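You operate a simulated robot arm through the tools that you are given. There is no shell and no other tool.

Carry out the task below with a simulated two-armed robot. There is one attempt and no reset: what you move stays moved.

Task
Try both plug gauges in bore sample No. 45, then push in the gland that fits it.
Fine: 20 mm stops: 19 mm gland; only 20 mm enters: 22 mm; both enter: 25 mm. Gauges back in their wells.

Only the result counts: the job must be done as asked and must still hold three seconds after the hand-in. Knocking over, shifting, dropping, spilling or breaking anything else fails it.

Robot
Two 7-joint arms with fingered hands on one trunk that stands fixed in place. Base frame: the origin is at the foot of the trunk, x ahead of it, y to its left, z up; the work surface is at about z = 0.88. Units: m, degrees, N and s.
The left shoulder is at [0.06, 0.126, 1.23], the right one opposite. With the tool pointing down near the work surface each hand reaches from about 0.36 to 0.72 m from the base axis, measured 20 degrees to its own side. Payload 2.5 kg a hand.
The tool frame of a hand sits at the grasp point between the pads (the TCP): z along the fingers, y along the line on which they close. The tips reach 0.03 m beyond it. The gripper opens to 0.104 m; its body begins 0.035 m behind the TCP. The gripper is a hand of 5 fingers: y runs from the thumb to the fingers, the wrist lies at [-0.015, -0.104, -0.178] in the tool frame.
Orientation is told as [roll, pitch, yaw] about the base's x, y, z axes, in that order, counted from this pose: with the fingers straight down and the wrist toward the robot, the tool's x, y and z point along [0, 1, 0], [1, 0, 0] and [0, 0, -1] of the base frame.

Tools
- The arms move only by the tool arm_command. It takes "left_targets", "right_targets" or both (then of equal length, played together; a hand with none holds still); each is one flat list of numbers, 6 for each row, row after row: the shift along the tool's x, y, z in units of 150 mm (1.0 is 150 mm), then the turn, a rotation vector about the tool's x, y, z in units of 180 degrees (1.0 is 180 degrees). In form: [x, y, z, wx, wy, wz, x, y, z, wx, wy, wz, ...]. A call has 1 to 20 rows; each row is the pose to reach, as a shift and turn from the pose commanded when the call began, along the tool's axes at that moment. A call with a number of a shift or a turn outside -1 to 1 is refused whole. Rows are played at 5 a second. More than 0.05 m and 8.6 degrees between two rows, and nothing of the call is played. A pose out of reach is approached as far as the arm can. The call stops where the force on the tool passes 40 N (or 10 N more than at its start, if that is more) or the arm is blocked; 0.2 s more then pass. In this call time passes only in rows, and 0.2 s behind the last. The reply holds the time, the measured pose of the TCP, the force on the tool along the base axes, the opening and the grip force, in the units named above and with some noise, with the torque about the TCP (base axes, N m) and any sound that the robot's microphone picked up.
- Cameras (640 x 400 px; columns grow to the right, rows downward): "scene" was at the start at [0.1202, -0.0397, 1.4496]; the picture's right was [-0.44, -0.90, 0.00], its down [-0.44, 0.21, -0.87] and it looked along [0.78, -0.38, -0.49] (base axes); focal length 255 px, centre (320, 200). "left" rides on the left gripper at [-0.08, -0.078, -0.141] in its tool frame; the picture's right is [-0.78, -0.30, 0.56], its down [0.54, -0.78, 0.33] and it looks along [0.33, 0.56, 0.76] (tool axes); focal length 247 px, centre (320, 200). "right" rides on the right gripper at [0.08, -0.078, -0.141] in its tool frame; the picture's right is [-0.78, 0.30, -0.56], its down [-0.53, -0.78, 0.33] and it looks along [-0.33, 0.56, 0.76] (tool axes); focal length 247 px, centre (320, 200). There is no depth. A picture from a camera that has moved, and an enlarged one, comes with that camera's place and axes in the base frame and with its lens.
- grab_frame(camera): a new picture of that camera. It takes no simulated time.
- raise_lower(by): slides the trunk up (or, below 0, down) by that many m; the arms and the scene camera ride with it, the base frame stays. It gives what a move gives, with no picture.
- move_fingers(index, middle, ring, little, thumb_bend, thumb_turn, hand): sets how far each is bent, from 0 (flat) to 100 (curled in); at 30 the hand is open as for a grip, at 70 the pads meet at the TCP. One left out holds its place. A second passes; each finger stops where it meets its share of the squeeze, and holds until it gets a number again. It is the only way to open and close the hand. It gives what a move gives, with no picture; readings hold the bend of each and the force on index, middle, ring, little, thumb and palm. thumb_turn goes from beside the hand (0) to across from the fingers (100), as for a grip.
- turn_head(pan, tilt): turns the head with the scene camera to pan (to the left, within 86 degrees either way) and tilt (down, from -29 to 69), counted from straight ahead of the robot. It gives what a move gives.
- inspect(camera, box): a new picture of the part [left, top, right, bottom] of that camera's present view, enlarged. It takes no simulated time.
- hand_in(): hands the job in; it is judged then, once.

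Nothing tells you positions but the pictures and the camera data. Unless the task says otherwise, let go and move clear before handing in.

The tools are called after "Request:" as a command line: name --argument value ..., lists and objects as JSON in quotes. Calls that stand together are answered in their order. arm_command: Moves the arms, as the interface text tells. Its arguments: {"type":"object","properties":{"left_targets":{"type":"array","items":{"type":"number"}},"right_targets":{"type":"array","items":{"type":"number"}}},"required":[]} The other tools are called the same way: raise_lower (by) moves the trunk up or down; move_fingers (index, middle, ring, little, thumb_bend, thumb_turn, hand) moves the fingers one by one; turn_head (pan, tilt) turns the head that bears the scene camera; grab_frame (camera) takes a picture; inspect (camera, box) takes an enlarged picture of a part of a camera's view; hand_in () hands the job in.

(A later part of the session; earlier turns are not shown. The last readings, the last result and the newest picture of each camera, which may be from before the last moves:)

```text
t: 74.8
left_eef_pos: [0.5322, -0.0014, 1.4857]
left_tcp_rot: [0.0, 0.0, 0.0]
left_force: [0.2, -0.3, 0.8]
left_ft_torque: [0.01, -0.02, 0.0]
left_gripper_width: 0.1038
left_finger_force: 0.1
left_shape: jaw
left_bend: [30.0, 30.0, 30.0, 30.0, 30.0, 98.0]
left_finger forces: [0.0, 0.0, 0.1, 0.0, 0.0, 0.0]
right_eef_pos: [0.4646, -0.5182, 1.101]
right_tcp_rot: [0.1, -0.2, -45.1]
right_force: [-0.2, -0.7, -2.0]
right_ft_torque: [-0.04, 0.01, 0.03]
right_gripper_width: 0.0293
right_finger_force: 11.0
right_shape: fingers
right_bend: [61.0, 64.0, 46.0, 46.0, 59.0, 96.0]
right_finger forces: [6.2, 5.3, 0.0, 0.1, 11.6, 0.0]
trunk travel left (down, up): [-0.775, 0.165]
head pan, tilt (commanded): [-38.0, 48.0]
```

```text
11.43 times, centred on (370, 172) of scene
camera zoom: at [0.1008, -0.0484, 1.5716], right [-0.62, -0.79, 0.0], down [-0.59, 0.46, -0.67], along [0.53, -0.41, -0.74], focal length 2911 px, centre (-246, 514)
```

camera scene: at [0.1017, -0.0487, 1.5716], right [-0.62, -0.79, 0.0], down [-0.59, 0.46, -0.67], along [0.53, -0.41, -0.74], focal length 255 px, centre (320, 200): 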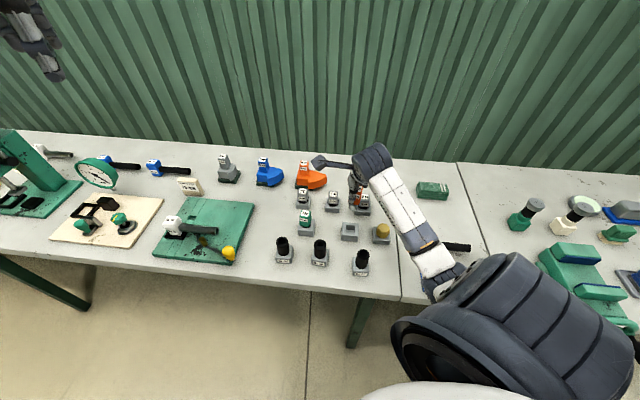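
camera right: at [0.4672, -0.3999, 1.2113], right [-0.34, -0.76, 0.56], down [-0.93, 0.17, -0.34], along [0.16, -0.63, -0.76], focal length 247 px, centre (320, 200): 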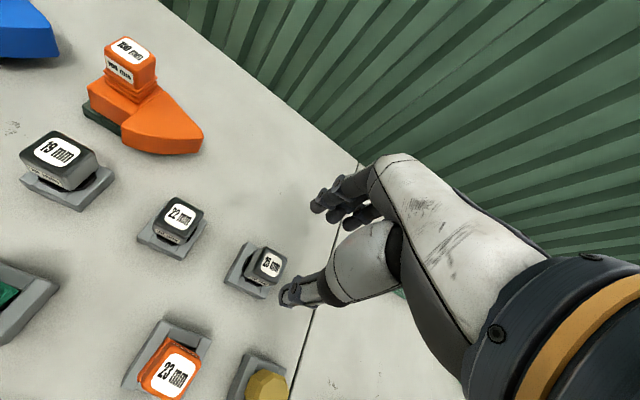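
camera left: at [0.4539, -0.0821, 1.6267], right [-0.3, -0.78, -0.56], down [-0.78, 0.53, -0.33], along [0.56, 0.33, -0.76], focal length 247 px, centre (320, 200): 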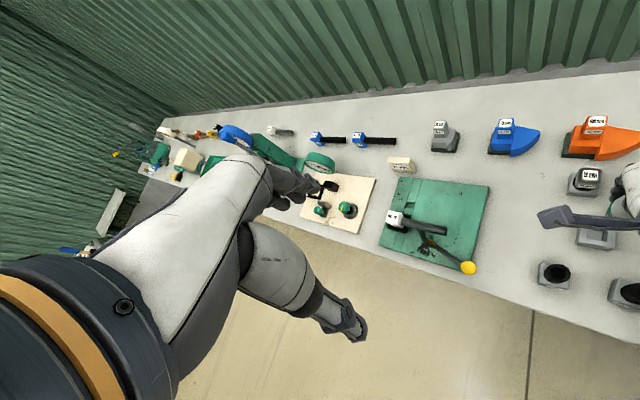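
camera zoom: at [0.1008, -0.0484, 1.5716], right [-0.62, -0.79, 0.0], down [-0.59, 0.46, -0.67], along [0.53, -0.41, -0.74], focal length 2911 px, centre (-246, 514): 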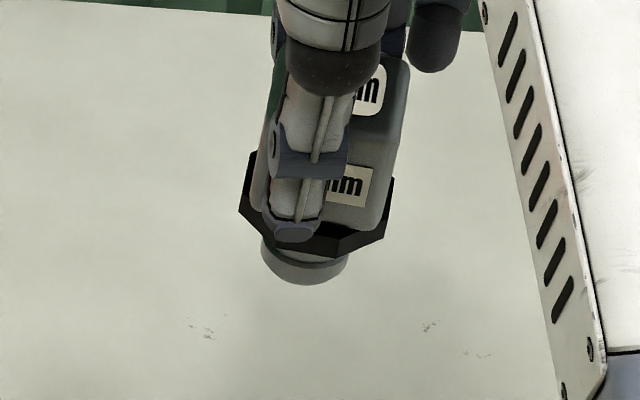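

The gland has a short 25 mm steel plug under a 41 mm black flange. I carry it back toward sample No. 45 while turning the hand to yaw -10, the posture that worked before.

Request:
arm_command --right_targets '[-0.007, -0.189, -0.06, 0, 0, -0.0389, -0.015, -0.378, -0.12, 0, 0, -0.0778, -0.022, -0.567, -0.12, 0, 0, -0.1167, -0.03, -0.756, -0.12, 0, 0, -0.1556, -0.037, -0.945, -0.12, 0, 0, -0.1944]'

Request:
grab_frame --camera "scene"

```text
t: 76.0
left_eef_pos: [0.5305, -0.003, 1.4864]
left_tcp_rot: [0.0, 0.0, 0.0]
left_force: [-0.7, 0.2, 0.1]
left_ft_torque: [0.0, -0.05, 0.01]
left_gripper_width: 0.1036
left_finger_force: 0.1
left_shape: jaw
left_bend: [30.0, 30.0, 30.0, 30.0, 30.0, 98.0]
left_finger forces: [0.0, 0.0, 0.0, 0.0, 0.0, 0.0]
right_eef_pos: [0.3597, -0.4212, 1.1194]
right_tcp_rot: [0.0, -0.2, -10.0]
right_force: [-0.1, -0.4, -0.9]
right_ft_torque: [-0.03, 0.0, 0.0]
right_gripper_width: 0.0289
right_finger_force: 11.2
right_shape: fingers
right_bend: [61.0, 64.0, 46.0, 46.0, 59.0, 96.0]
right_finger forces: [6.4, 5.2, 0.1, 0.1, 11.4, 0.0]
trunk travel left (down, up): [-0.775, 0.165]
head pan, tilt (commanded): [-38.0, 48.0]
```

```text
taken
camera scene: at [0.1003, -0.0484, 1.5717], right [-0.62, -0.79, 0.0], down [-0.59, 0.46, -0.67], along [0.53, -0.41, -0.74], focal length 255 px, centre (320, 200)
```

scene: 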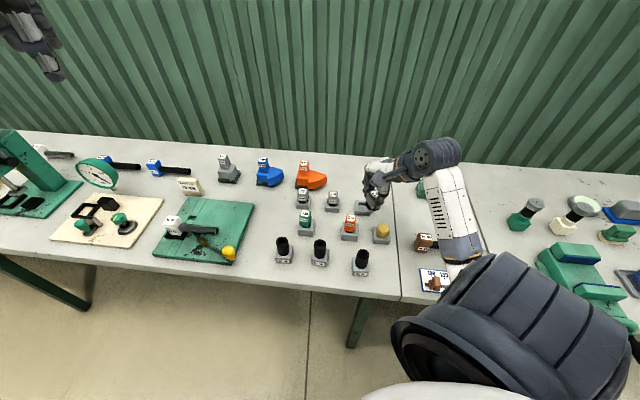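

The elbow is well out. I bring the gland over sample No. 45.

Request:
arm_command --right_targets '[0.097, -0.103, 0, 0, 0, 0, 0.194, -0.207, 0.05, 0, 0, 0, 0.29, -0.31, 0.1, 0, 0, 0, 0.387, -0.413, 0.15, 0, 0, 0]'

Request:
inspect --camera "scene" --box '[340, 215, 400, 280]'

Request:
inspect --camera "right" --box '[220, 215, 320, 305]'

```text
t: 77.0
left_eef_pos: [0.5316, -0.0012, 1.4854]
left_tcp_rot: [0.0, 0.0, 0.0]
left_force: [0.8, -0.2, 0.8]
left_ft_torque: [0.0, -0.01, -0.02]
left_gripper_width: 0.1035
left_finger_force: 0.0
left_shape: jaw
left_bend: [30.0, 30.0, 30.0, 30.0, 30.0, 98.0]
left_finger forces: [0.1, 0.0, 0.1, 0.0, 0.0, 0.0]
right_eef_pos: [0.3099, -0.3537, 1.0949]
right_tcp_rot: [0.0, -0.2, -10.1]
right_force: [-0.3, -0.4, -1.5]
right_ft_torque: [0.01, 0.01, 0.02]
right_gripper_width: 0.0293
right_finger_force: 11.6
right_shape: fingers
right_bend: [61.0, 64.0, 46.0, 46.0, 59.0, 96.0]
right_finger forces: [6.3, 5.1, 0.1, 0.0, 11.4, 0.0]
trunk travel left (down, up): [-0.775, 0.165]
head pan, tilt (commanded): [-38.0, 48.0]
```

```text
6.15 times, centred on (370, 248) of scene
camera zoom: at [0.1006, -0.0483, 1.5717], right [-0.62, -0.79, 0.0], down [-0.59, 0.46, -0.67], along [0.53, -0.41, -0.74], focal length 1568 px, centre (12, -92)
```

zoom: 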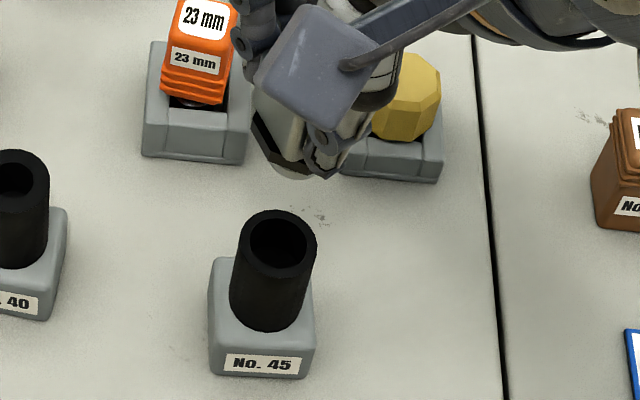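

```text
4.44 times, centred on (270, 260) of right
camera zoom: at [0.2467, -0.2608, 1.2375], right [0.15, -0.82, 0.56], down [-0.86, -0.39, -0.33], along [0.49, -0.43, -0.76], focal length 1098 px, centre (542, -67)
```

zoom: 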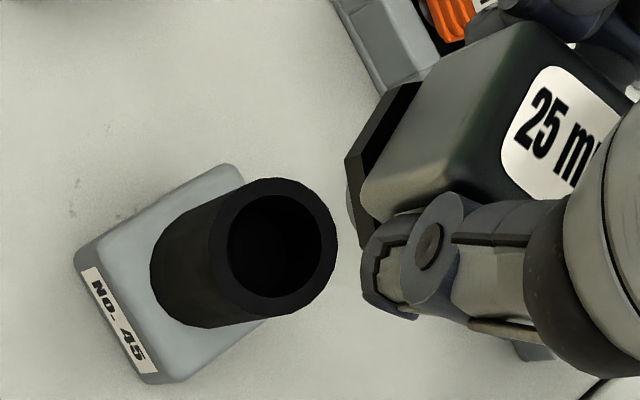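

Comparing with my reference view, the hand is within a millimetre of the pose where the 23 mm gauge hung free in the bore. I lower to just above the mouth and check.

Request:
arm_command --right_targets '[0, 0, 0.1, 0, 0, 0, 0, 0, 0.2, 0, 0, 0, 0, 0, 0.3, 0, 0, 0, 0, 0, 0.37, 0, 0, 0]'

Request:
inspect --camera "scene" --box '[350, 230, 385, 268]'

Request:
inspect --camera "right" --box '[240, 215, 320, 290]'

```text
t: 78.0
left_eef_pos: [0.5307, -0.0028, 1.4853]
left_tcp_rot: [0.0, 0.0, 0.0]
left_force: [-0.5, -0.1, -0.5]
left_ft_torque: [-0.01, 0.0, -0.01]
left_gripper_width: 0.1037
left_finger_force: 0.2
left_shape: jaw
left_bend: [30.0, 30.0, 30.0, 30.0, 30.0, 98.0]
left_finger forces: [0.0, 0.1, 0.0, 0.0, 0.0, 0.1]
right_eef_pos: [0.3115, -0.3526, 1.04]
right_tcp_rot: [0.0, -0.1, -10.1]
right_force: [-0.1, -0.4, -1.9]
right_ft_torque: [0.03, -0.03, 0.0]
right_gripper_width: 0.029
right_finger_force: 11.8
right_shape: fingers
right_bend: [61.0, 64.0, 46.0, 46.0, 59.0, 96.0]
right_finger forces: [6.2, 5.0, 0.0, 0.1, 11.4, 0.0]
trunk travel left (down, up): [-0.775, 0.165]
head pan, tilt (commanded): [-38.0, 48.0]
```

```text
10.53 times, centred on (368, 249) of scene
camera zoom: at [0.1009, -0.0486, 1.5716], right [-0.62, -0.79, 0.0], down [-0.59, 0.46, -0.67], along [0.53, -0.41, -0.74], focal length 2682 px, centre (-180, -316)
```

zoom: 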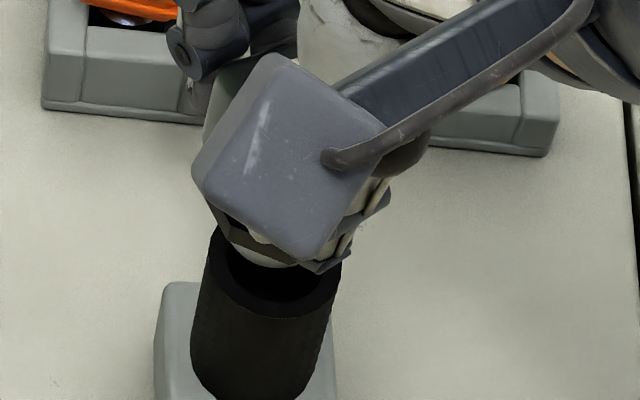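

```text
5.33 times, centred on (280, 252) of right
camera zoom: at [0.2474, -0.2606, 1.1826], right [0.15, -0.82, 0.56], down [-0.86, -0.39, -0.33], along [0.49, -0.43, -0.76], focal length 1317 px, centre (533, -80)
```

zoom: 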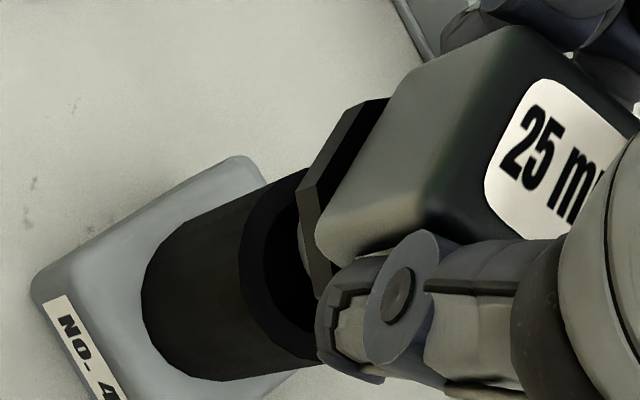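

The plug is still some 10-15 mm above the mouth and looks centred. I lower another 9 mm and look again.

Request:
arm_command --right_targets '[0, 0, 0.02, 0, 0, 0, 0, 0, 0.04, 0, 0, 0, 0, 0, 0.06, 0, 0, 0]'

Request:
inspect --camera "scene" --box '[350, 230, 385, 268]'

Request:
inspect --camera "right" --box '[240, 215, 320, 290]'

```text
t: 78.8
left_eef_pos: [0.5318, -0.0023, 1.4866]
left_tcp_rot: [0.0, -0.1, 0.0]
left_force: [-0.9, 0.4, 0.2]
left_ft_torque: [-0.03, 0.02, 0.02]
left_gripper_width: 0.1036
left_finger_force: 0.0
left_shape: jaw
left_bend: [30.0, 30.0, 30.0, 30.0, 30.0, 98.0]
left_finger forces: [0.0, 0.0, 0.1, 0.0, 0.0, 0.0]
right_eef_pos: [0.31, -0.3541, 1.0308]
right_tcp_rot: [0.0, -0.3, -10.1]
right_force: [-1.0, -0.1, -1.8]
right_ft_torque: [0.02, -0.01, -0.02]
right_gripper_width: 0.0291
right_finger_force: 11.2
right_shape: fingers
right_bend: [61.0, 64.0, 46.0, 46.0, 59.0, 96.0]
right_finger forces: [6.3, 5.1, 0.0, 0.1, 11.4, 0.0]
trunk travel left (down, up): [-0.775, 0.165]
head pan, tilt (commanded): [-38.0, 48.0]
```

```text
10.53 times, centred on (368, 249) of scene
camera zoom: at [0.1009, -0.0486, 1.5716], right [-0.62, -0.79, 0.0], down [-0.59, 0.46, -0.67], along [0.53, -0.41, -0.74], focal length 2682 px, centre (-180, -316)
```

zoom: 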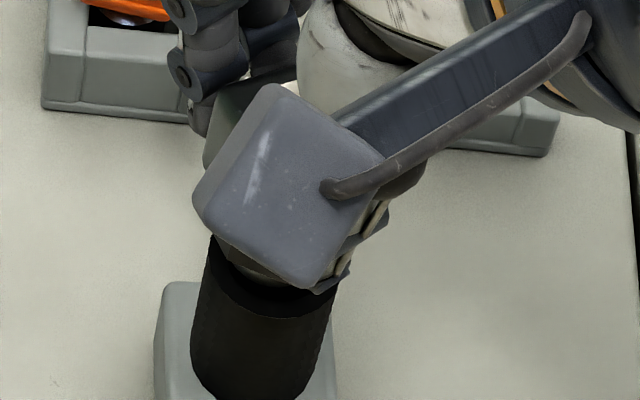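

```text
5.33 times, centred on (280, 252) of right
camera zoom: at [0.2469, -0.2617, 1.173], right [0.15, -0.82, 0.56], down [-0.86, -0.39, -0.33], along [0.49, -0.43, -0.76], focal length 1317 px, centre (533, -80)
```

zoom: 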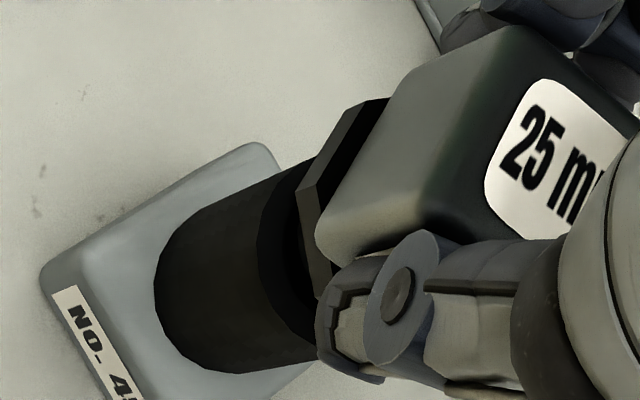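

No contact yet. I go down in 1.5 mm steps and read the forces.

Request:
arm_command --right_targets '[0, 0, 0.01, 0, 0, 0, 0, 0, 0.02, 0, 0, 0]'

```text
t: 79.4
left_eef_pos: [0.5321, -0.0022, 1.4864]
left_tcp_rot: [0.0, 0.0, -0.1]
left_force: [0.1, 0.5, 0.2]
left_ft_torque: [0.0, -0.01, -0.02]
left_gripper_width: 0.1035
left_finger_force: 0.0
left_shape: jaw
left_bend: [30.0, 30.0, 30.0, 30.0, 30.0, 98.0]
left_finger forces: [0.0, 0.0, 0.0, 0.0, 0.1, 0.0]
right_eef_pos: [0.3103, -0.3531, 1.0289]
right_tcp_rot: [0.0, -0.2, -10.1]
right_force: [-0.6, 0.1, -0.7]
right_ft_torque: [0.0, 0.0, 0.0]
right_gripper_width: 0.0291
right_finger_force: 11.3
right_shape: fingers
right_bend: [61.0, 64.0, 46.0, 46.0, 59.0, 96.0]
right_finger forces: [6.3, 5.1, 0.0, 0.0, 11.4, 0.0]
trunk travel left (down, up): [-0.775, 0.165]
head pan, tilt (commanded): [-38.0, 48.0]
```

Request:
arm_command --right_targets '[0, 0, 0.01, 0, 0, 0, 0, 0, 0.02, 0, 0, 0]'

Request:
inspect --camera "scene" --box '[350, 230, 385, 268]'

```text
t: 80.0
left_eef_pos: [0.5304, -0.0028, 1.4849]
left_tcp_rot: [0.0, -0.1, 0.0]
left_force: [-0.2, -1.0, -0.7]
left_ft_torque: [0.0, 0.01, -0.01]
left_gripper_width: 0.1038
left_finger_force: 0.1
left_shape: jaw
left_bend: [30.0, 30.0, 30.0, 30.0, 30.0, 98.0]
left_finger forces: [0.0, 0.0, 0.1, 0.0, 0.0, 0.0]
right_eef_pos: [0.3109, -0.354, 1.0248]
right_tcp_rot: [0.1, -0.2, -10.2]
right_force: [-0.3, 0.4, -0.8]
right_ft_torque: [-0.05, 0.01, 0.06]
right_gripper_width: 0.029
right_finger_force: 11.0
right_shape: fingers
right_bend: [61.0, 65.0, 46.0, 46.0, 59.0, 96.0]
right_finger forces: [6.3, 5.1, 0.0, 0.0, 11.6, 0.1]
trunk travel left (down, up): [-0.775, 0.165]
head pan, tilt (commanded): [-38.0, 48.0]
```

```text
10.53 times, centred on (368, 249) of scene
camera zoom: at [0.1008, -0.0486, 1.5716], right [-0.62, -0.79, 0.0], down [-0.59, 0.46, -0.67], along [0.53, -0.41, -0.74], focal length 2682 px, centre (-180, -316)
```

zoom: 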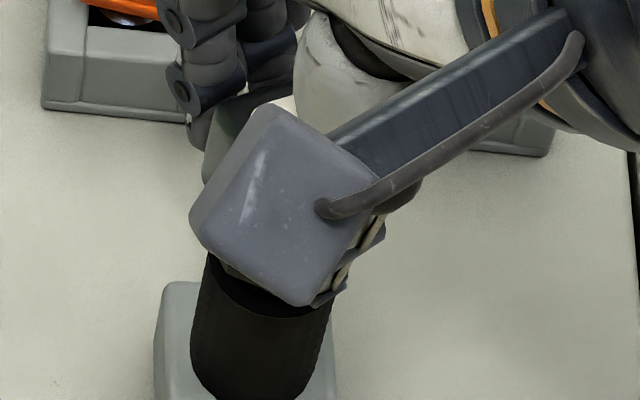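

Very light touch at most. I continue down slowly.

Request:
arm_command --right_targets '[0, 0, 0.01, 0, 0, 0, 0, 0, 0.02, 0, 0, 0]'

```text
t: 80.6
left_eef_pos: [0.5312, -0.0014, 1.4864]
left_tcp_rot: [0.0, -0.1, 0.1]
left_force: [-0.7, 0.2, 0.4]
left_ft_torque: [-0.02, 0.01, -0.02]
left_gripper_width: 0.1042
left_finger_force: 0.0
left_shape: jaw
left_bend: [30.0, 30.0, 30.0, 30.0, 30.0, 98.0]
left_finger forces: [0.0, 0.1, 0.1, 0.0, 0.0, 0.0]
right_eef_pos: [0.3096, -0.3541, 1.0224]
right_tcp_rot: [0.0, -0.3, -10.0]
right_force: [-0.2, -0.4, -0.9]
right_ft_torque: [-0.02, 0.03, 0.03]
right_gripper_width: 0.0292
right_finger_force: 11.8
right_shape: fingers
right_bend: [61.0, 65.0, 46.0, 46.0, 59.0, 96.0]
right_finger forces: [6.2, 5.0, 0.0, 0.0, 11.6, 0.0]
trunk travel left (down, up): [-0.775, 0.165]
head pan, tilt (commanded): [-38.0, 48.0]
```

Request:
arm_command --right_targets '[0, 0, 0.01, 0, 0, 0, 0, 0, 0.02, 0, 0, 0]'

Request:
inspect --camera "right" --box '[240, 215, 320, 290]'

```text
t: 81.2
left_eef_pos: [0.5314, -0.003, 1.4858]
left_tcp_rot: [0.0, 0.0, 0.0]
left_force: [-0.1, -0.2, -0.1]
left_ft_torque: [0.01, -0.01, -0.01]
left_gripper_width: 0.1036
left_finger_force: 0.2
left_shape: jaw
left_bend: [30.0, 30.0, 30.0, 30.0, 30.0, 98.0]
left_finger forces: [0.0, 0.0, 0.0, 0.0, 0.1, 0.0]
right_eef_pos: [0.3112, -0.3543, 1.0186]
right_tcp_rot: [0.0, -0.3, -10.1]
right_force: [-1.9, 0.4, 0.0]
right_ft_torque: [0.0, 0.08, -0.04]
right_gripper_width: 0.0291
right_finger_force: 11.3
right_shape: fingers
right_bend: [61.0, 65.0, 46.0, 46.0, 59.0, 96.0]
right_finger forces: [5.8, 4.7, 0.0, 0.1, 12.3, 0.0]
trunk travel left (down, up): [-0.775, 0.165]
head pan, tilt (commanded): [-38.0, 48.0]
```

```text
5.33 times, centred on (280, 252) of right
camera zoom: at [0.2479, -0.2619, 1.1607], right [0.15, -0.82, 0.56], down [-0.86, -0.39, -0.33], along [0.49, -0.43, -0.76], focal length 1317 px, centre (533, -80)
```

zoom: 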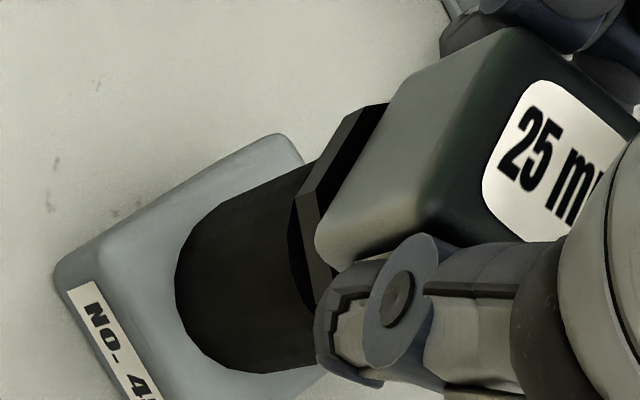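

The tip is at the mouth with a slight push toward -x. I shift 1 mm that way and continue down.

Request:
arm_command --right_targets '[0, -0.006, 0, 0, 0, 0, 0, -0.006, 0.008, 0, 0, 0, 0, -0.006, 0.016, 0, 0, 0]'

```text
t: 82.0
left_eef_pos: [0.5314, -0.0024, 1.4854]
left_tcp_rot: [-0.1, 0.0, 0.0]
left_force: [-0.2, 0.2, 0.4]
left_ft_torque: [-0.02, -0.03, 0.01]
left_gripper_width: 0.1037
left_finger_force: 0.1
left_shape: jaw
left_bend: [30.0, 30.0, 30.0, 30.0, 30.0, 98.0]
left_finger forces: [0.0, 0.1, 0.0, 0.1, 0.1, 0.1]
right_eef_pos: [0.312, -0.3547, 1.0161]
right_tcp_rot: [0.1, -0.2, -10.2]
right_force: [0.3, -0.3, -1.5]
right_ft_torque: [-0.02, 0.04, -0.04]
right_gripper_width: 0.0292
right_finger_force: 11.7
right_shape: fingers
right_bend: [61.0, 65.0, 46.0, 46.0, 59.0, 96.0]
right_finger forces: [6.2, 5.1, 0.1, 0.0, 11.6, 0.1]
trunk travel left (down, up): [-0.775, 0.165]
head pan, tilt (commanded): [-38.0, 48.0]
```

Side force gone; it slides in freely. I keep lowering in small steps.

Request:
arm_command --right_targets '[0, 0, 0.01, 0, 0, 0, 0, 0, 0.02, 0, 0, 0, 0, 0, 0.03, 0, 0, 0]'

Request:
inspect --camera "right" --box '[240, 215, 320, 290]'

```text
t: 82.8
left_eef_pos: [0.5321, -0.0027, 1.4856]
left_tcp_rot: [0.0, 0.1, -0.1]
left_force: [0.6, 0.5, -0.3]
left_ft_torque: [0.02, -0.03, 0.03]
left_gripper_width: 0.1037
left_finger_force: 0.1
left_shape: jaw
left_bend: [30.0, 30.0, 30.0, 30.0, 30.0, 98.0]
left_finger forces: [0.0, 0.1, 0.0, 0.0, 0.1, 0.0]
right_eef_pos: [0.311, -0.354, 1.0128]
right_tcp_rot: [-0.1, -0.2, -10.1]
right_force: [-1.2, -1.7, -0.4]
right_ft_torque: [-0.01, 0.07, -0.01]
right_gripper_width: 0.0292
right_finger_force: 11.7
right_shape: fingers
right_bend: [61.0, 65.0, 46.0, 46.0, 59.0, 96.0]
right_finger forces: [6.2, 5.1, 0.0, 0.0, 11.8, 0.0]
trunk travel left (down, up): [-0.775, 0.165]
head pan, tilt (commanded): [-38.0, 48.0]
```

```text
5.33 times, centred on (280, 252) of right
camera zoom: at [0.2471, -0.261, 1.1538], right [0.15, -0.82, 0.56], down [-0.86, -0.39, -0.33], along [0.49, -0.43, -0.76], focal length 1317 px, centre (533, -80)
```

zoom: 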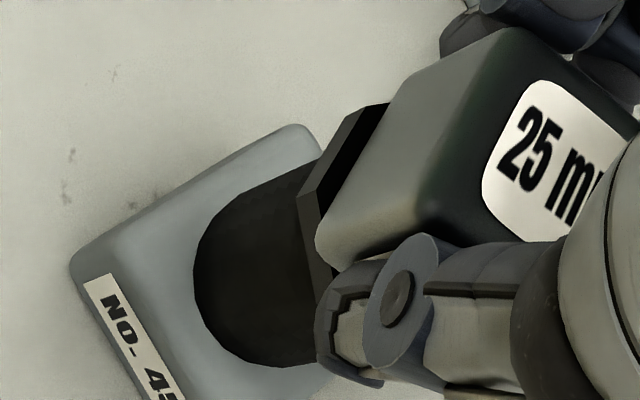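

The flange is nearly on the tube. I relieve the small side force and push down the last few millimetres.

Request:
arm_command --right_targets '[-0.005, -0.003, 0, 0, 0, 0, -0.005, -0.003, 0.01, 0, 0, 0, -0.005, -0.003, 0.02, 0, 0, 0, -0.005, -0.003, 0.03, 0, 0, 0]'

```text
t: 83.8
left_eef_pos: [0.5308, -0.0005, 1.486]
left_tcp_rot: [0.0, -0.1, 0.0]
left_force: [0.7, 0.6, -0.2]
left_ft_torque: [0.01, -0.04, -0.04]
left_gripper_width: 0.1036
left_finger_force: 0.1
left_shape: jaw
left_bend: [30.0, 30.0, 30.0, 30.0, 30.0, 98.0]
left_finger forces: [0.0, 0.0, 0.0, 0.0, 0.0, 0.1]
right_eef_pos: [0.3106, -0.3547, 1.0104]
right_tcp_rot: [-0.1, -0.6, -10.0]
right_force: [0.0, 0.6, 14.9]
right_ft_torque: [0.09, 0.07, 0.02]
right_gripper_width: 0.0285
right_finger_force: 12.2
right_shape: fingers
right_bend: [62.0, 65.0, 46.0, 46.0, 59.0, 96.0]
right_finger forces: [7.0, 5.9, 0.0, 0.0, 13.0, 0.1]
trunk travel left (down, up): [-0.775, 0.165]
head pan, tilt (commanded): [-38.0, 48.0]
```

Axial force rose to about 17 N. I check whether the flange is seated on the tube.

Request:
inspect --camera "right" --box '[240, 215, 320, 290]'

Request:
inspect --camera "scene" --box '[350, 230, 385, 268]'

Request:
grab_frame --camera "left"

```text
5.33 times, centred on (280, 252) of right
camera zoom: at [0.2461, -0.2611, 1.1514], right [0.15, -0.81, 0.56], down [-0.86, -0.39, -0.34], along [0.5, -0.43, -0.76], focal length 1317 px, centre (533, -80)
```

zoom: 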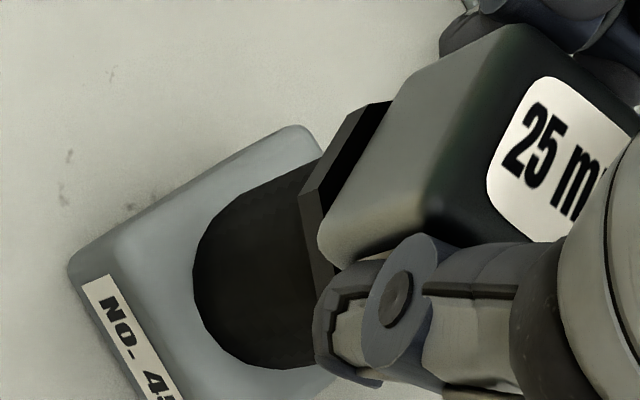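

```text
10.53 times, centred on (368, 249) of scene
camera zoom: at [0.0998, -0.0472, 1.572], right [-0.62, -0.79, 0.0], down [-0.58, 0.46, -0.67], along [0.53, -0.41, -0.74], focal length 2682 px, centre (-180, -316)
```

zoom: 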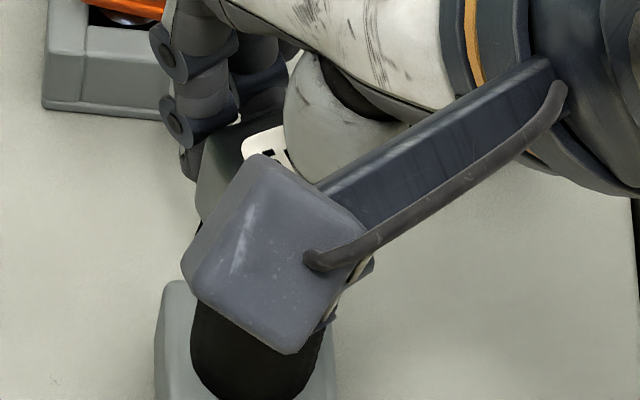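

```text
taken
camera left: at [0.4521, -0.0806, 1.6277], right [-0.3, -0.78, -0.56], down [-0.78, 0.53, -0.33], along [0.56, 0.33, -0.76], focal length 247 px, centre (320, 200)
```

left: 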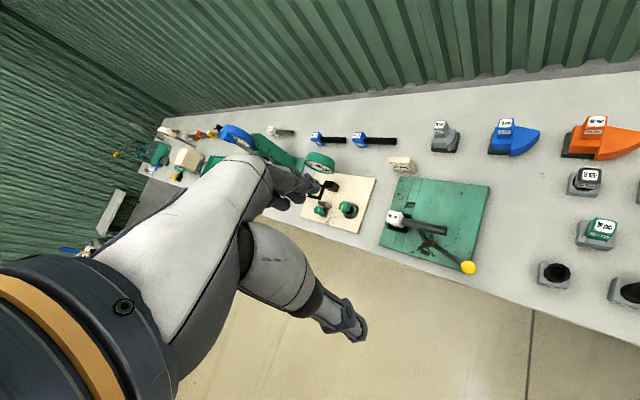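

The flange appears flush on the tube top. I let go of the gland and then back off to look closely.

Request:
move_fingers --hand "right" --index 54 --middle 54 --thumb_bend 54

Request:
move_fingers --hand "right" --index 46 --middle 46 --thumb_bend 46

Request:
inspect --camera "right" --box '[240, 190, 340, 290]'

```text
t: 84.8
left_eef_pos: [0.5306, -0.0014, 1.485]
left_tcp_rot: [0.0, 0.0, 0.0]
left_force: [0.2, -0.2, 0.6]
left_ft_torque: [0.01, 0.01, 0.0]
left_gripper_width: 0.104
left_finger_force: 0.1
left_shape: jaw
left_bend: [30.0, 30.0, 30.0, 30.0, 30.0, 98.0]
left_finger forces: [0.0, 0.0, 0.0, 0.0, 0.0, 0.0]
right_eef_pos: [0.3104, -0.3548, 1.0083]
right_tcp_rot: [0.1, -0.2, -10.2]
right_force: [0.1, -0.3, -0.3]
right_ft_torque: [-0.01, 0.0, 0.0]
right_gripper_width: 0.0412
right_finger_force: 0.0
right_shape: fingers
right_bend: [54.0, 54.0, 46.0, 46.0, 54.0, 97.0]
right_finger forces: [0.0, 0.1, 0.1, 0.1, 0.1, 0.0]
trunk travel left (down, up): [-0.775, 0.165]
head pan, tilt (commanded): [-38.0, 48.0]
```

```text
t: 85.8
left_eef_pos: [0.5322, -0.0018, 1.4858]
left_tcp_rot: [-0.1, 0.0, 0.0]
left_force: [0.9, -0.5, -0.9]
left_ft_torque: [0.03, -0.02, 0.01]
left_gripper_width: 0.1036
left_finger_force: 0.0
left_shape: jaw
left_bend: [30.0, 30.0, 30.0, 30.0, 30.0, 98.0]
left_finger forces: [0.1, 0.0, 0.0, 0.1, 0.0, 0.0]
right_eef_pos: [0.3097, -0.3542, 1.0068]
right_tcp_rot: [0.1, -0.2, -10.1]
right_force: [-1.1, 0.1, 0.2]
right_ft_torque: [0.02, 0.03, 0.01]
right_gripper_width: 0.0618
right_finger_force: 0.0
right_shape: fingers
right_bend: [46.0, 46.0, 46.0, 46.0, 46.0, 97.0]
right_finger forces: [0.1, 0.0, 0.1, 0.0, 0.0, 0.0]
trunk travel left (down, up): [-0.775, 0.165]
head pan, tilt (commanded): [-38.0, 48.0]
```

```text
4.00 times, centred on (290, 240) of right
camera zoom: at [0.2463, -0.262, 1.1496], right [0.15, -0.82, 0.56], down [-0.86, -0.39, -0.33], along [0.49, -0.43, -0.76], focal length 988 px, centre (440, 40)
```

zoom: 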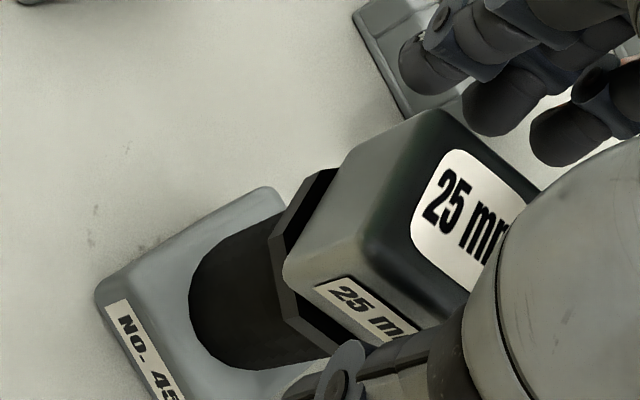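

The gland stays standing in the sample. I lift the hand straight up and look.

Request:
arm_command --right_targets '[0, 0, -0.08, 0, 0, 0, 0, 0, -0.18, 0, 0, 0, 0, 0, -0.3, 0, 0, 0, 0, 0, -0.45, 0, 0, 0, 0, 0, -0.6, 0, 0, 0]'

Request:
inspect --camera "right" --box '[220, 210, 320, 310]'

Request:
inspect --camera "scene" --box '[340, 225, 390, 280]'

```text
t: 87.0
left_eef_pos: [0.5318, -0.0019, 1.4866]
left_tcp_rot: [0.0, 0.0, 0.1]
left_force: [-0.1, -0.1, -0.4]
left_ft_torque: [-0.02, -0.01, 0.02]
left_gripper_width: 0.1037
left_finger_force: 0.0
left_shape: jaw
left_bend: [30.0, 30.0, 30.0, 30.0, 30.0, 98.0]
left_finger forces: [0.0, 0.0, 0.0, 0.0, 0.0, 0.0]
right_eef_pos: [0.3097, -0.3536, 1.0985]
right_tcp_rot: [0.1, -0.2, -10.1]
right_force: [0.0, 0.2, 0.3]
right_ft_torque: [0.0, 0.0, 0.0]
right_gripper_width: 0.0618
right_finger_force: 0.0
right_shape: fingers
right_bend: [46.0, 46.0, 46.0, 46.0, 46.0, 97.0]
right_finger forces: [0.1, 0.0, 0.0, 0.0, 0.1, 0.0]
trunk travel left (down, up): [-0.775, 0.165]
head pan, tilt (commanded): [-38.0, 48.0]
```

```text
4.00 times, centred on (270, 260) of right
camera zoom: at [0.2461, -0.2614, 1.2399], right [0.15, -0.82, 0.56], down [-0.86, -0.39, -0.33], along [0.49, -0.43, -0.76], focal length 988 px, centre (520, -40)
```

zoom: 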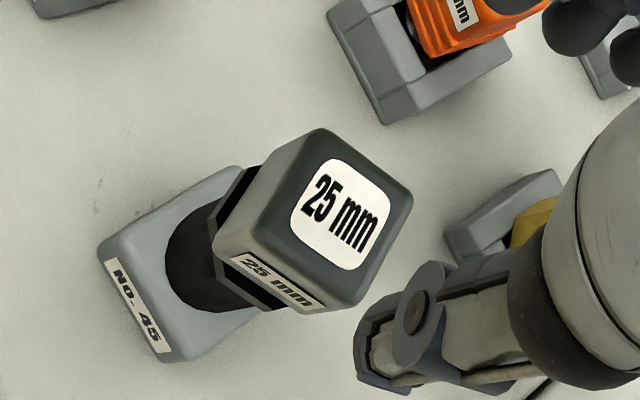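

```text
7.27 times, centred on (365, 252) of scene
camera zoom: at [0.1008, -0.0484, 1.5716], right [-0.62, -0.79, 0.0], down [-0.59, 0.46, -0.67], along [0.53, -0.41, -0.74], focal length 1853 px, centre (-7, -182)
```

zoom: 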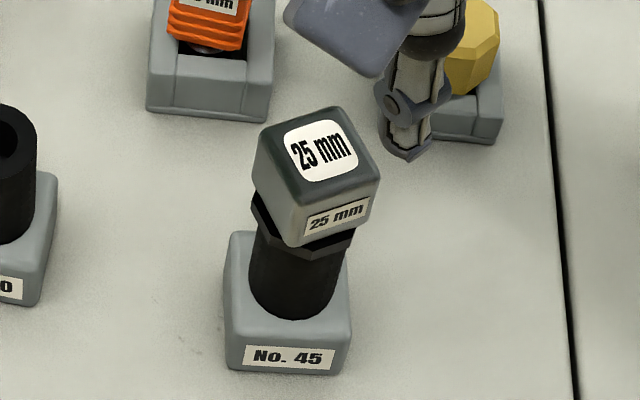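

The gland stands in No. 45 with its flange down on the tube. To be sure it is fully pushed home, I will pinch the fingertips together and press gently on its top.

Request:
move_fingers --hand "right" --index 69 --middle 69 --thumb_bend 69 --ring 40 --little 40

Request:
inspect --camera "right" --box '[240, 170, 380, 310]'

Request:
inspect --camera "scene" --box '[340, 205, 400, 275]'

```text
t: 88.0
left_eef_pos: [0.531, -0.0023, 1.4861]
left_tcp_rot: [0.0, 0.0, 0.1]
left_force: [-0.4, -0.2, -0.3]
left_ft_torque: [0.0, -0.01, 0.03]
left_gripper_width: 0.1037
left_finger_force: 0.1
left_shape: jaw
left_bend: [30.0, 30.0, 30.0, 30.0, 30.0, 98.0]
left_finger forces: [0.1, 0.0, 0.0, 0.0, 0.0, 0.0]
right_eef_pos: [0.3095, -0.3539, 1.097]
right_tcp_rot: [0.0, -0.3, -10.1]
right_force: [-0.2, 0.0, 0.3]
right_ft_torque: [0.0, -0.03, -0.02]
right_gripper_width: 0.0041
right_finger_force: 0.2
right_shape: fingers
right_bend: [69.0, 69.0, 40.0, 40.0, 69.0, 97.0]
right_finger forces: [0.1, 0.0, 0.0, 0.0, 0.1, 0.0]
trunk travel left (down, up): [-0.775, 0.165]
head pan, tilt (commanded): [-38.0, 48.0]
```

```text
2.86 times, centred on (310, 240) of right
camera zoom: at [0.2461, -0.2615, 1.2397], right [0.15, -0.82, 0.56], down [-0.86, -0.39, -0.33], along [0.49, -0.43, -0.76], focal length 706 px, centre (349, 86)
```

zoom: 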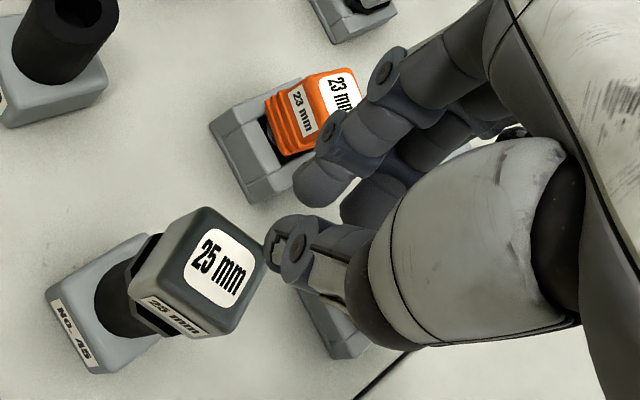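

```text
5.71 times, centred on (370, 240) of scene
camera zoom: at [0.1008, -0.0484, 1.5716], right [-0.62, -0.79, 0.0], down [-0.59, 0.46, -0.67], along [0.53, -0.41, -0.74], focal length 1456 px, centre (34, -29)
```

zoom: 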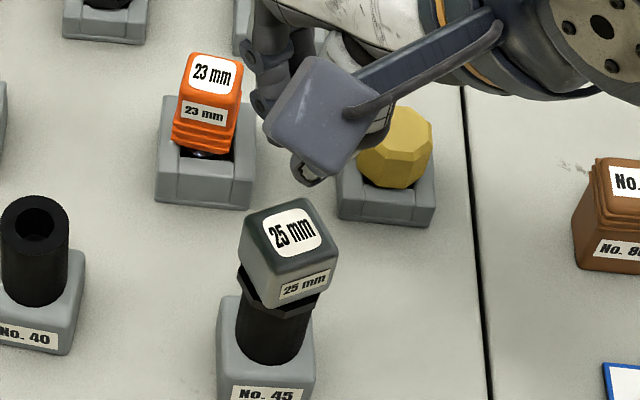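

The pinched fingertips are above the gland. I lower to near its top, then press in small steps.

Request:
arm_command --right_targets '[0, 0, 0.08, 0, 0, 0, 0, 0, 0.16, 0, 0, 0, 0, 0, 0.24, 0, 0, 0, 0, 0, 0.3, 0, 0, 0]'

Request:
inspect --camera "right" --box '[240, 170, 380, 310]'

```text
t: 89.0
left_eef_pos: [0.5326, -0.002, 1.4864]
left_tcp_rot: [-0.1, 0.1, 0.0]
left_force: [0.7, 0.3, 0.1]
left_ft_torque: [0.0, -0.01, 0.02]
left_gripper_width: 0.1036
left_finger_force: 0.1
left_shape: jaw
left_bend: [30.0, 30.0, 30.0, 30.0, 30.0, 98.0]
left_finger forces: [0.1, 0.0, 0.1, 0.0, 0.0, 0.1]
right_eef_pos: [0.3104, -0.3544, 1.0525]
right_tcp_rot: [0.0, -0.2, -10.2]
right_force: [0.0, -0.3, 0.2]
right_ft_torque: [0.02, 0.01, -0.01]
right_gripper_width: 0.004
right_finger_force: 0.1
right_shape: fingers
right_bend: [69.0, 69.0, 40.0, 40.0, 69.0, 97.0]
right_finger forces: [0.1, 0.0, 0.1, 0.1, 0.0, 0.0]
trunk travel left (down, up): [-0.775, 0.165]
head pan, tilt (commanded): [-38.0, 48.0]
```

```text
2.86 times, centred on (310, 240) of right
camera zoom: at [0.2464, -0.2616, 1.1944], right [0.15, -0.82, 0.56], down [-0.86, -0.39, -0.33], along [0.49, -0.43, -0.76], focal length 706 px, centre (349, 86)
```

zoom: 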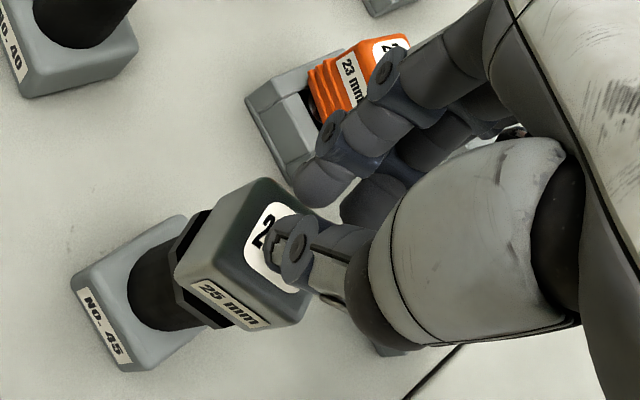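

Thumb and index tips are over the gland top. I lower millimetre by millimetre until I feel contact.

Request:
arm_command --right_targets '[0, 0, 0.013, 0, 0, 0, 0, 0, 0.026, 0, 0, 0, 0, 0, 0.04, 0, 0, 0, 0, 0, 0.053, 0, 0, 0]'

```text
t: 90.0
left_eef_pos: [0.5319, -0.0007, 1.4858]
left_tcp_rot: [0.1, 0.0, 0.0]
left_force: [-0.1, -0.6, -1.0]
left_ft_torque: [0.01, -0.03, 0.0]
left_gripper_width: 0.1038
left_finger_force: 0.0
left_shape: jaw
left_bend: [30.0, 30.0, 30.0, 30.0, 30.0, 98.0]
left_finger forces: [0.1, 0.0, 0.0, 0.0, 0.1, 0.1]
right_eef_pos: [0.3096, -0.3541, 1.0433]
right_tcp_rot: [0.0, -0.2, -10.1]
right_force: [0.2, 0.8, 0.3]
right_ft_torque: [0.01, 0.01, 0.0]
right_gripper_width: 0.004
right_finger_force: 0.0
right_shape: fingers
right_bend: [69.0, 69.0, 40.0, 40.0, 69.0, 97.0]
right_finger forces: [0.1, 0.1, 0.0, 0.0, 0.1, 0.1]
trunk travel left (down, up): [-0.775, 0.165]
head pan, tilt (commanded): [-38.0, 48.0]
```

Request:
arm_command --right_targets '[0, 0, 0.01, 0, 0, 0, 0, 0, 0.02, 0, 0, 0, 0, 0, 0.03, 0, 0, 0]'

```text
t: 90.8
left_eef_pos: [0.5303, -0.0018, 1.4869]
left_tcp_rot: [0.0, 0.0, 0.0]
left_force: [-0.5, 0.5, 0.8]
left_ft_torque: [0.01, -0.03, -0.02]
left_gripper_width: 0.1038
left_finger_force: 0.1
left_shape: jaw
left_bend: [30.0, 30.0, 30.0, 30.0, 30.0, 98.0]
left_finger forces: [0.0, 0.0, 0.0, 0.0, 0.1, 0.0]
right_eef_pos: [0.3092, -0.3547, 1.0393]
right_tcp_rot: [0.0, -0.2, -10.1]
right_force: [-0.2, -0.9, 0.5]
right_ft_torque: [0.04, -0.01, 0.03]
right_gripper_width: 0.0038
right_finger_force: 0.2
right_shape: fingers
right_bend: [69.0, 69.0, 40.0, 40.0, 69.0, 97.0]
right_finger forces: [0.1, 0.0, 0.0, 0.0, 0.8, 0.1]
trunk travel left (down, up): [-0.775, 0.165]
head pan, tilt (commanded): [-38.0, 48.0]
```

The thumb is just touching. I press a bit further in small steps.

Request:
arm_command --right_targets '[0, 0, 0.007, 0, 0, 0, 0, 0, 0.014, 0, 0, 0]'

```text
t: 91.4
left_eef_pos: [0.5309, -0.0008, 1.4867]
left_tcp_rot: [-0.1, 0.0, 0.0]
left_force: [-0.6, 0.3, 0.4]
left_ft_torque: [0.01, 0.01, 0.01]
left_gripper_width: 0.1035
left_finger_force: 0.1
left_shape: jaw
left_bend: [30.0, 30.0, 30.0, 30.0, 30.0, 98.0]
left_finger forces: [0.1, 0.0, 0.0, 0.1, 0.0, 0.0]
right_eef_pos: [0.3091, -0.3541, 1.0397]
right_tcp_rot: [-0.1, -0.5, -10.1]
right_force: [-3.7, 0.2, 14.4]
right_ft_torque: [0.18, 0.26, 0.02]
right_gripper_width: 0.004
right_finger_force: 7.7
right_shape: fingers
right_bend: [69.0, 69.0, 40.0, 40.0, 69.0, 98.0]
right_finger forces: [0.0, 0.1, 0.0, 0.1, 14.5, 0.1]
trunk travel left (down, up): [-0.775, 0.165]
head pan, tilt (commanded): [-38.0, 48.0]
```

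It is rigid under 14 N. I press about another 12 N to be sure.

Request:
arm_command --right_targets '[0, 0, 0.007, 0, 0, 0, 0, 0, 0.012, 0, 0, 0]'

```text
t: 92.0
left_eef_pos: [0.5289, -0.0011, 1.4884]
left_tcp_rot: [-0.1, -0.2, 0.1]
left_force: [-0.2, 0.3, -0.2]
left_ft_torque: [0.0, 0.01, 0.01]
left_gripper_width: 0.1037
left_finger_force: 0.1
left_shape: jaw
left_bend: [30.0, 30.0, 30.0, 30.0, 30.0, 98.0]
left_finger forces: [0.0, 0.1, 0.0, 0.0, 0.0, 0.1]
right_eef_pos: [0.3099, -0.353, 1.0398]
right_tcp_rot: [-0.1, -0.8, -10.1]
right_force: [-5.2, -1.3, 31.5]
right_ft_torque: [0.33, 0.57, 0.08]
right_gripper_width: 0.0037
right_finger_force: 15.6
right_shape: fingers
right_bend: [69.0, 69.0, 40.0, 40.0, 70.0, 98.0]
right_finger forces: [0.0, 0.0, 0.0, 0.0, 31.8, 0.1]
trunk travel left (down, up): [-0.775, 0.165]
head pan, tilt (commanded): [-38.0, 48.0]
```

At 31 N the gland does not budge, so it is fully home. I lift the hand straight up off it.

Request:
arm_command --right_targets '[0, 0, -0.03, 0, 0, 0, 0, 0, -0.08, 0, 0, 0, 0, 0, -0.2, 0, 0, 0, 0, 0, -0.35, 0, 0, 0, 0, 0, -0.5, 0, 0, 0, 0, 0, -0.65, 0, 0, 0]'

Request:
inspect --camera "right" --box '[220, 210, 320, 310]'

Request:
inspect --camera "scene" --box '[340, 225, 390, 280]'

```text
t: 93.4
left_eef_pos: [0.5313, -0.0023, 1.4859]
left_tcp_rot: [0.0, 0.0, 0.1]
left_force: [-0.6, -0.3, 0.2]
left_ft_torque: [-0.01, 0.03, -0.01]
left_gripper_width: 0.1038
left_finger_force: 0.0
left_shape: jaw
left_bend: [30.0, 30.0, 30.0, 30.0, 30.0, 98.0]
left_finger forces: [0.0, 0.0, 0.0, 0.0, 0.0, 0.0]
right_eef_pos: [0.3105, -0.354, 1.1331]
right_tcp_rot: [0.0, -0.1, -10.1]
right_force: [-0.2, -0.1, -0.5]
right_ft_torque: [0.02, -0.03, -0.02]
right_gripper_width: 0.0034
right_finger_force: 0.2
right_shape: fingers
right_bend: [69.0, 69.0, 40.0, 40.0, 69.0, 98.0]
right_finger forces: [0.0, 0.0, 0.0, 0.0, 0.0, 0.0]
trunk travel left (down, up): [-0.775, 0.165]
head pan, tilt (commanded): [-38.0, 48.0]
```

```text
4.00 times, centred on (270, 260) of right
camera zoom: at [0.2465, -0.2615, 1.2751], right [0.15, -0.82, 0.56], down [-0.86, -0.39, -0.33], along [0.49, -0.43, -0.76], focal length 988 px, centre (520, -40)
```

zoom: 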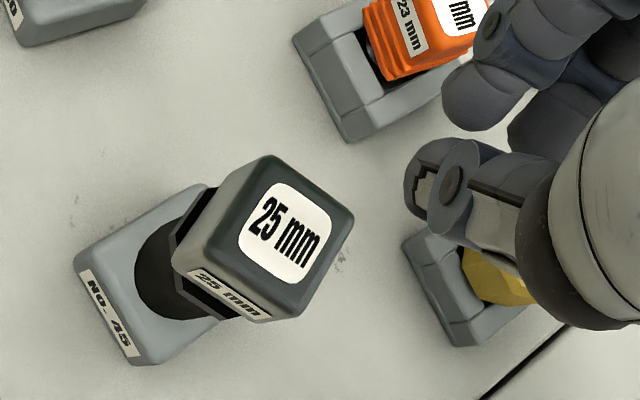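

```text
7.27 times, centred on (365, 252) of scene
camera zoom: at [0.1008, -0.0485, 1.5716], right [-0.62, -0.79, 0.0], down [-0.59, 0.46, -0.67], along [0.53, -0.41, -0.74], focal length 1853 px, centre (-7, -182)
```

zoom: 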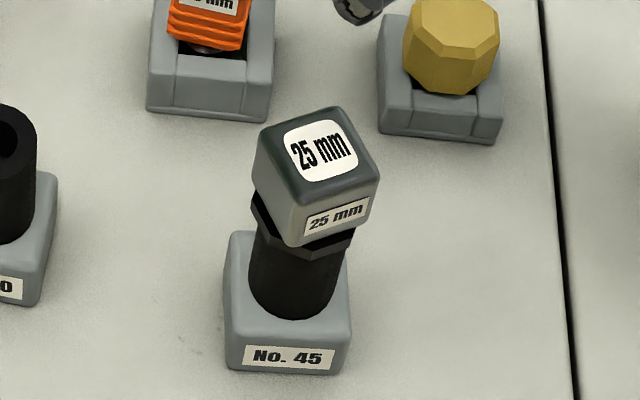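

The gland is unchanged and seated. I move the hand clear to the right and up, and open it.

Request:
arm_command --right_targets '[-0.1, 0, -0.1, 0, 0, 0, -0.25, 0, -0.25, 0, 0, 0, -0.42, 0, -0.4, 0, 0, 0, -0.6, 0, -0.55, 0, 0, 0, -0.75, 0, -0.65, 0, 0, 0]'

Request:
grab_frame --camera "scene"

Request:
grab_frame --camera "right"

```text
t: 94.6
left_eef_pos: [0.5315, -0.0017, 1.4855]
left_tcp_rot: [0.0, 0.0, 0.0]
left_force: [-0.3, -0.8, -0.1]
left_ft_torque: [0.0, -0.01, 0.01]
left_gripper_width: 0.1039
left_finger_force: 0.0
left_shape: jaw
left_bend: [30.0, 30.0, 30.0, 30.0, 30.0, 98.0]
left_finger forces: [0.0, 0.1, 0.0, 0.0, 0.0, 0.0]
right_eef_pos: [0.2892, -0.4653, 1.232]
right_tcp_rot: [0.0, -0.3, -10.2]
right_force: [0.0, -0.4, 0.5]
right_ft_torque: [0.0, 0.01, 0.02]
right_gripper_width: 0.0035
right_finger_force: 0.1
right_shape: fingers
right_bend: [69.0, 69.0, 40.0, 40.0, 69.0, 98.0]
right_finger forces: [0.0, 0.1, 0.0, 0.1, 0.0, 0.0]
trunk travel left (down, up): [-0.775, 0.165]
head pan, tilt (commanded): [-38.0, 48.0]
```

```text
taken
camera scene: at [0.1008, -0.0487, 1.5716], right [-0.62, -0.79, 0.0], down [-0.59, 0.46, -0.67], along [0.53, -0.41, -0.74], focal length 255 px, centre (320, 200)
```

scene: 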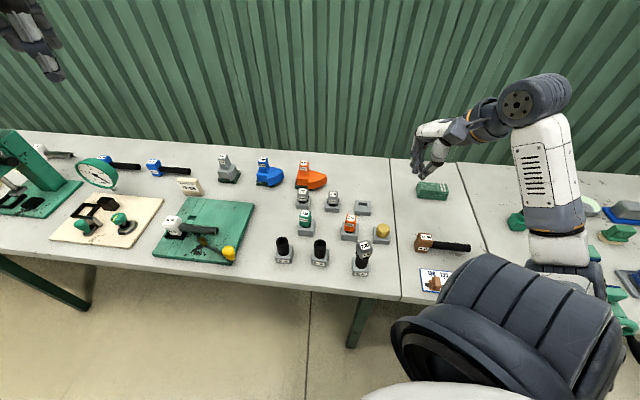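

```text
taken
camera right: at [0.2251, -0.3722, 1.3745], right [0.15, -0.82, 0.56], down [-0.86, -0.39, -0.34], along [0.49, -0.43, -0.76], focal length 247 px, centre (320, 200)
```

right: 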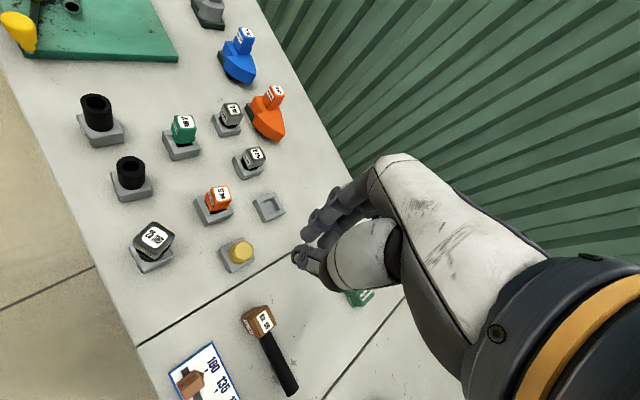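

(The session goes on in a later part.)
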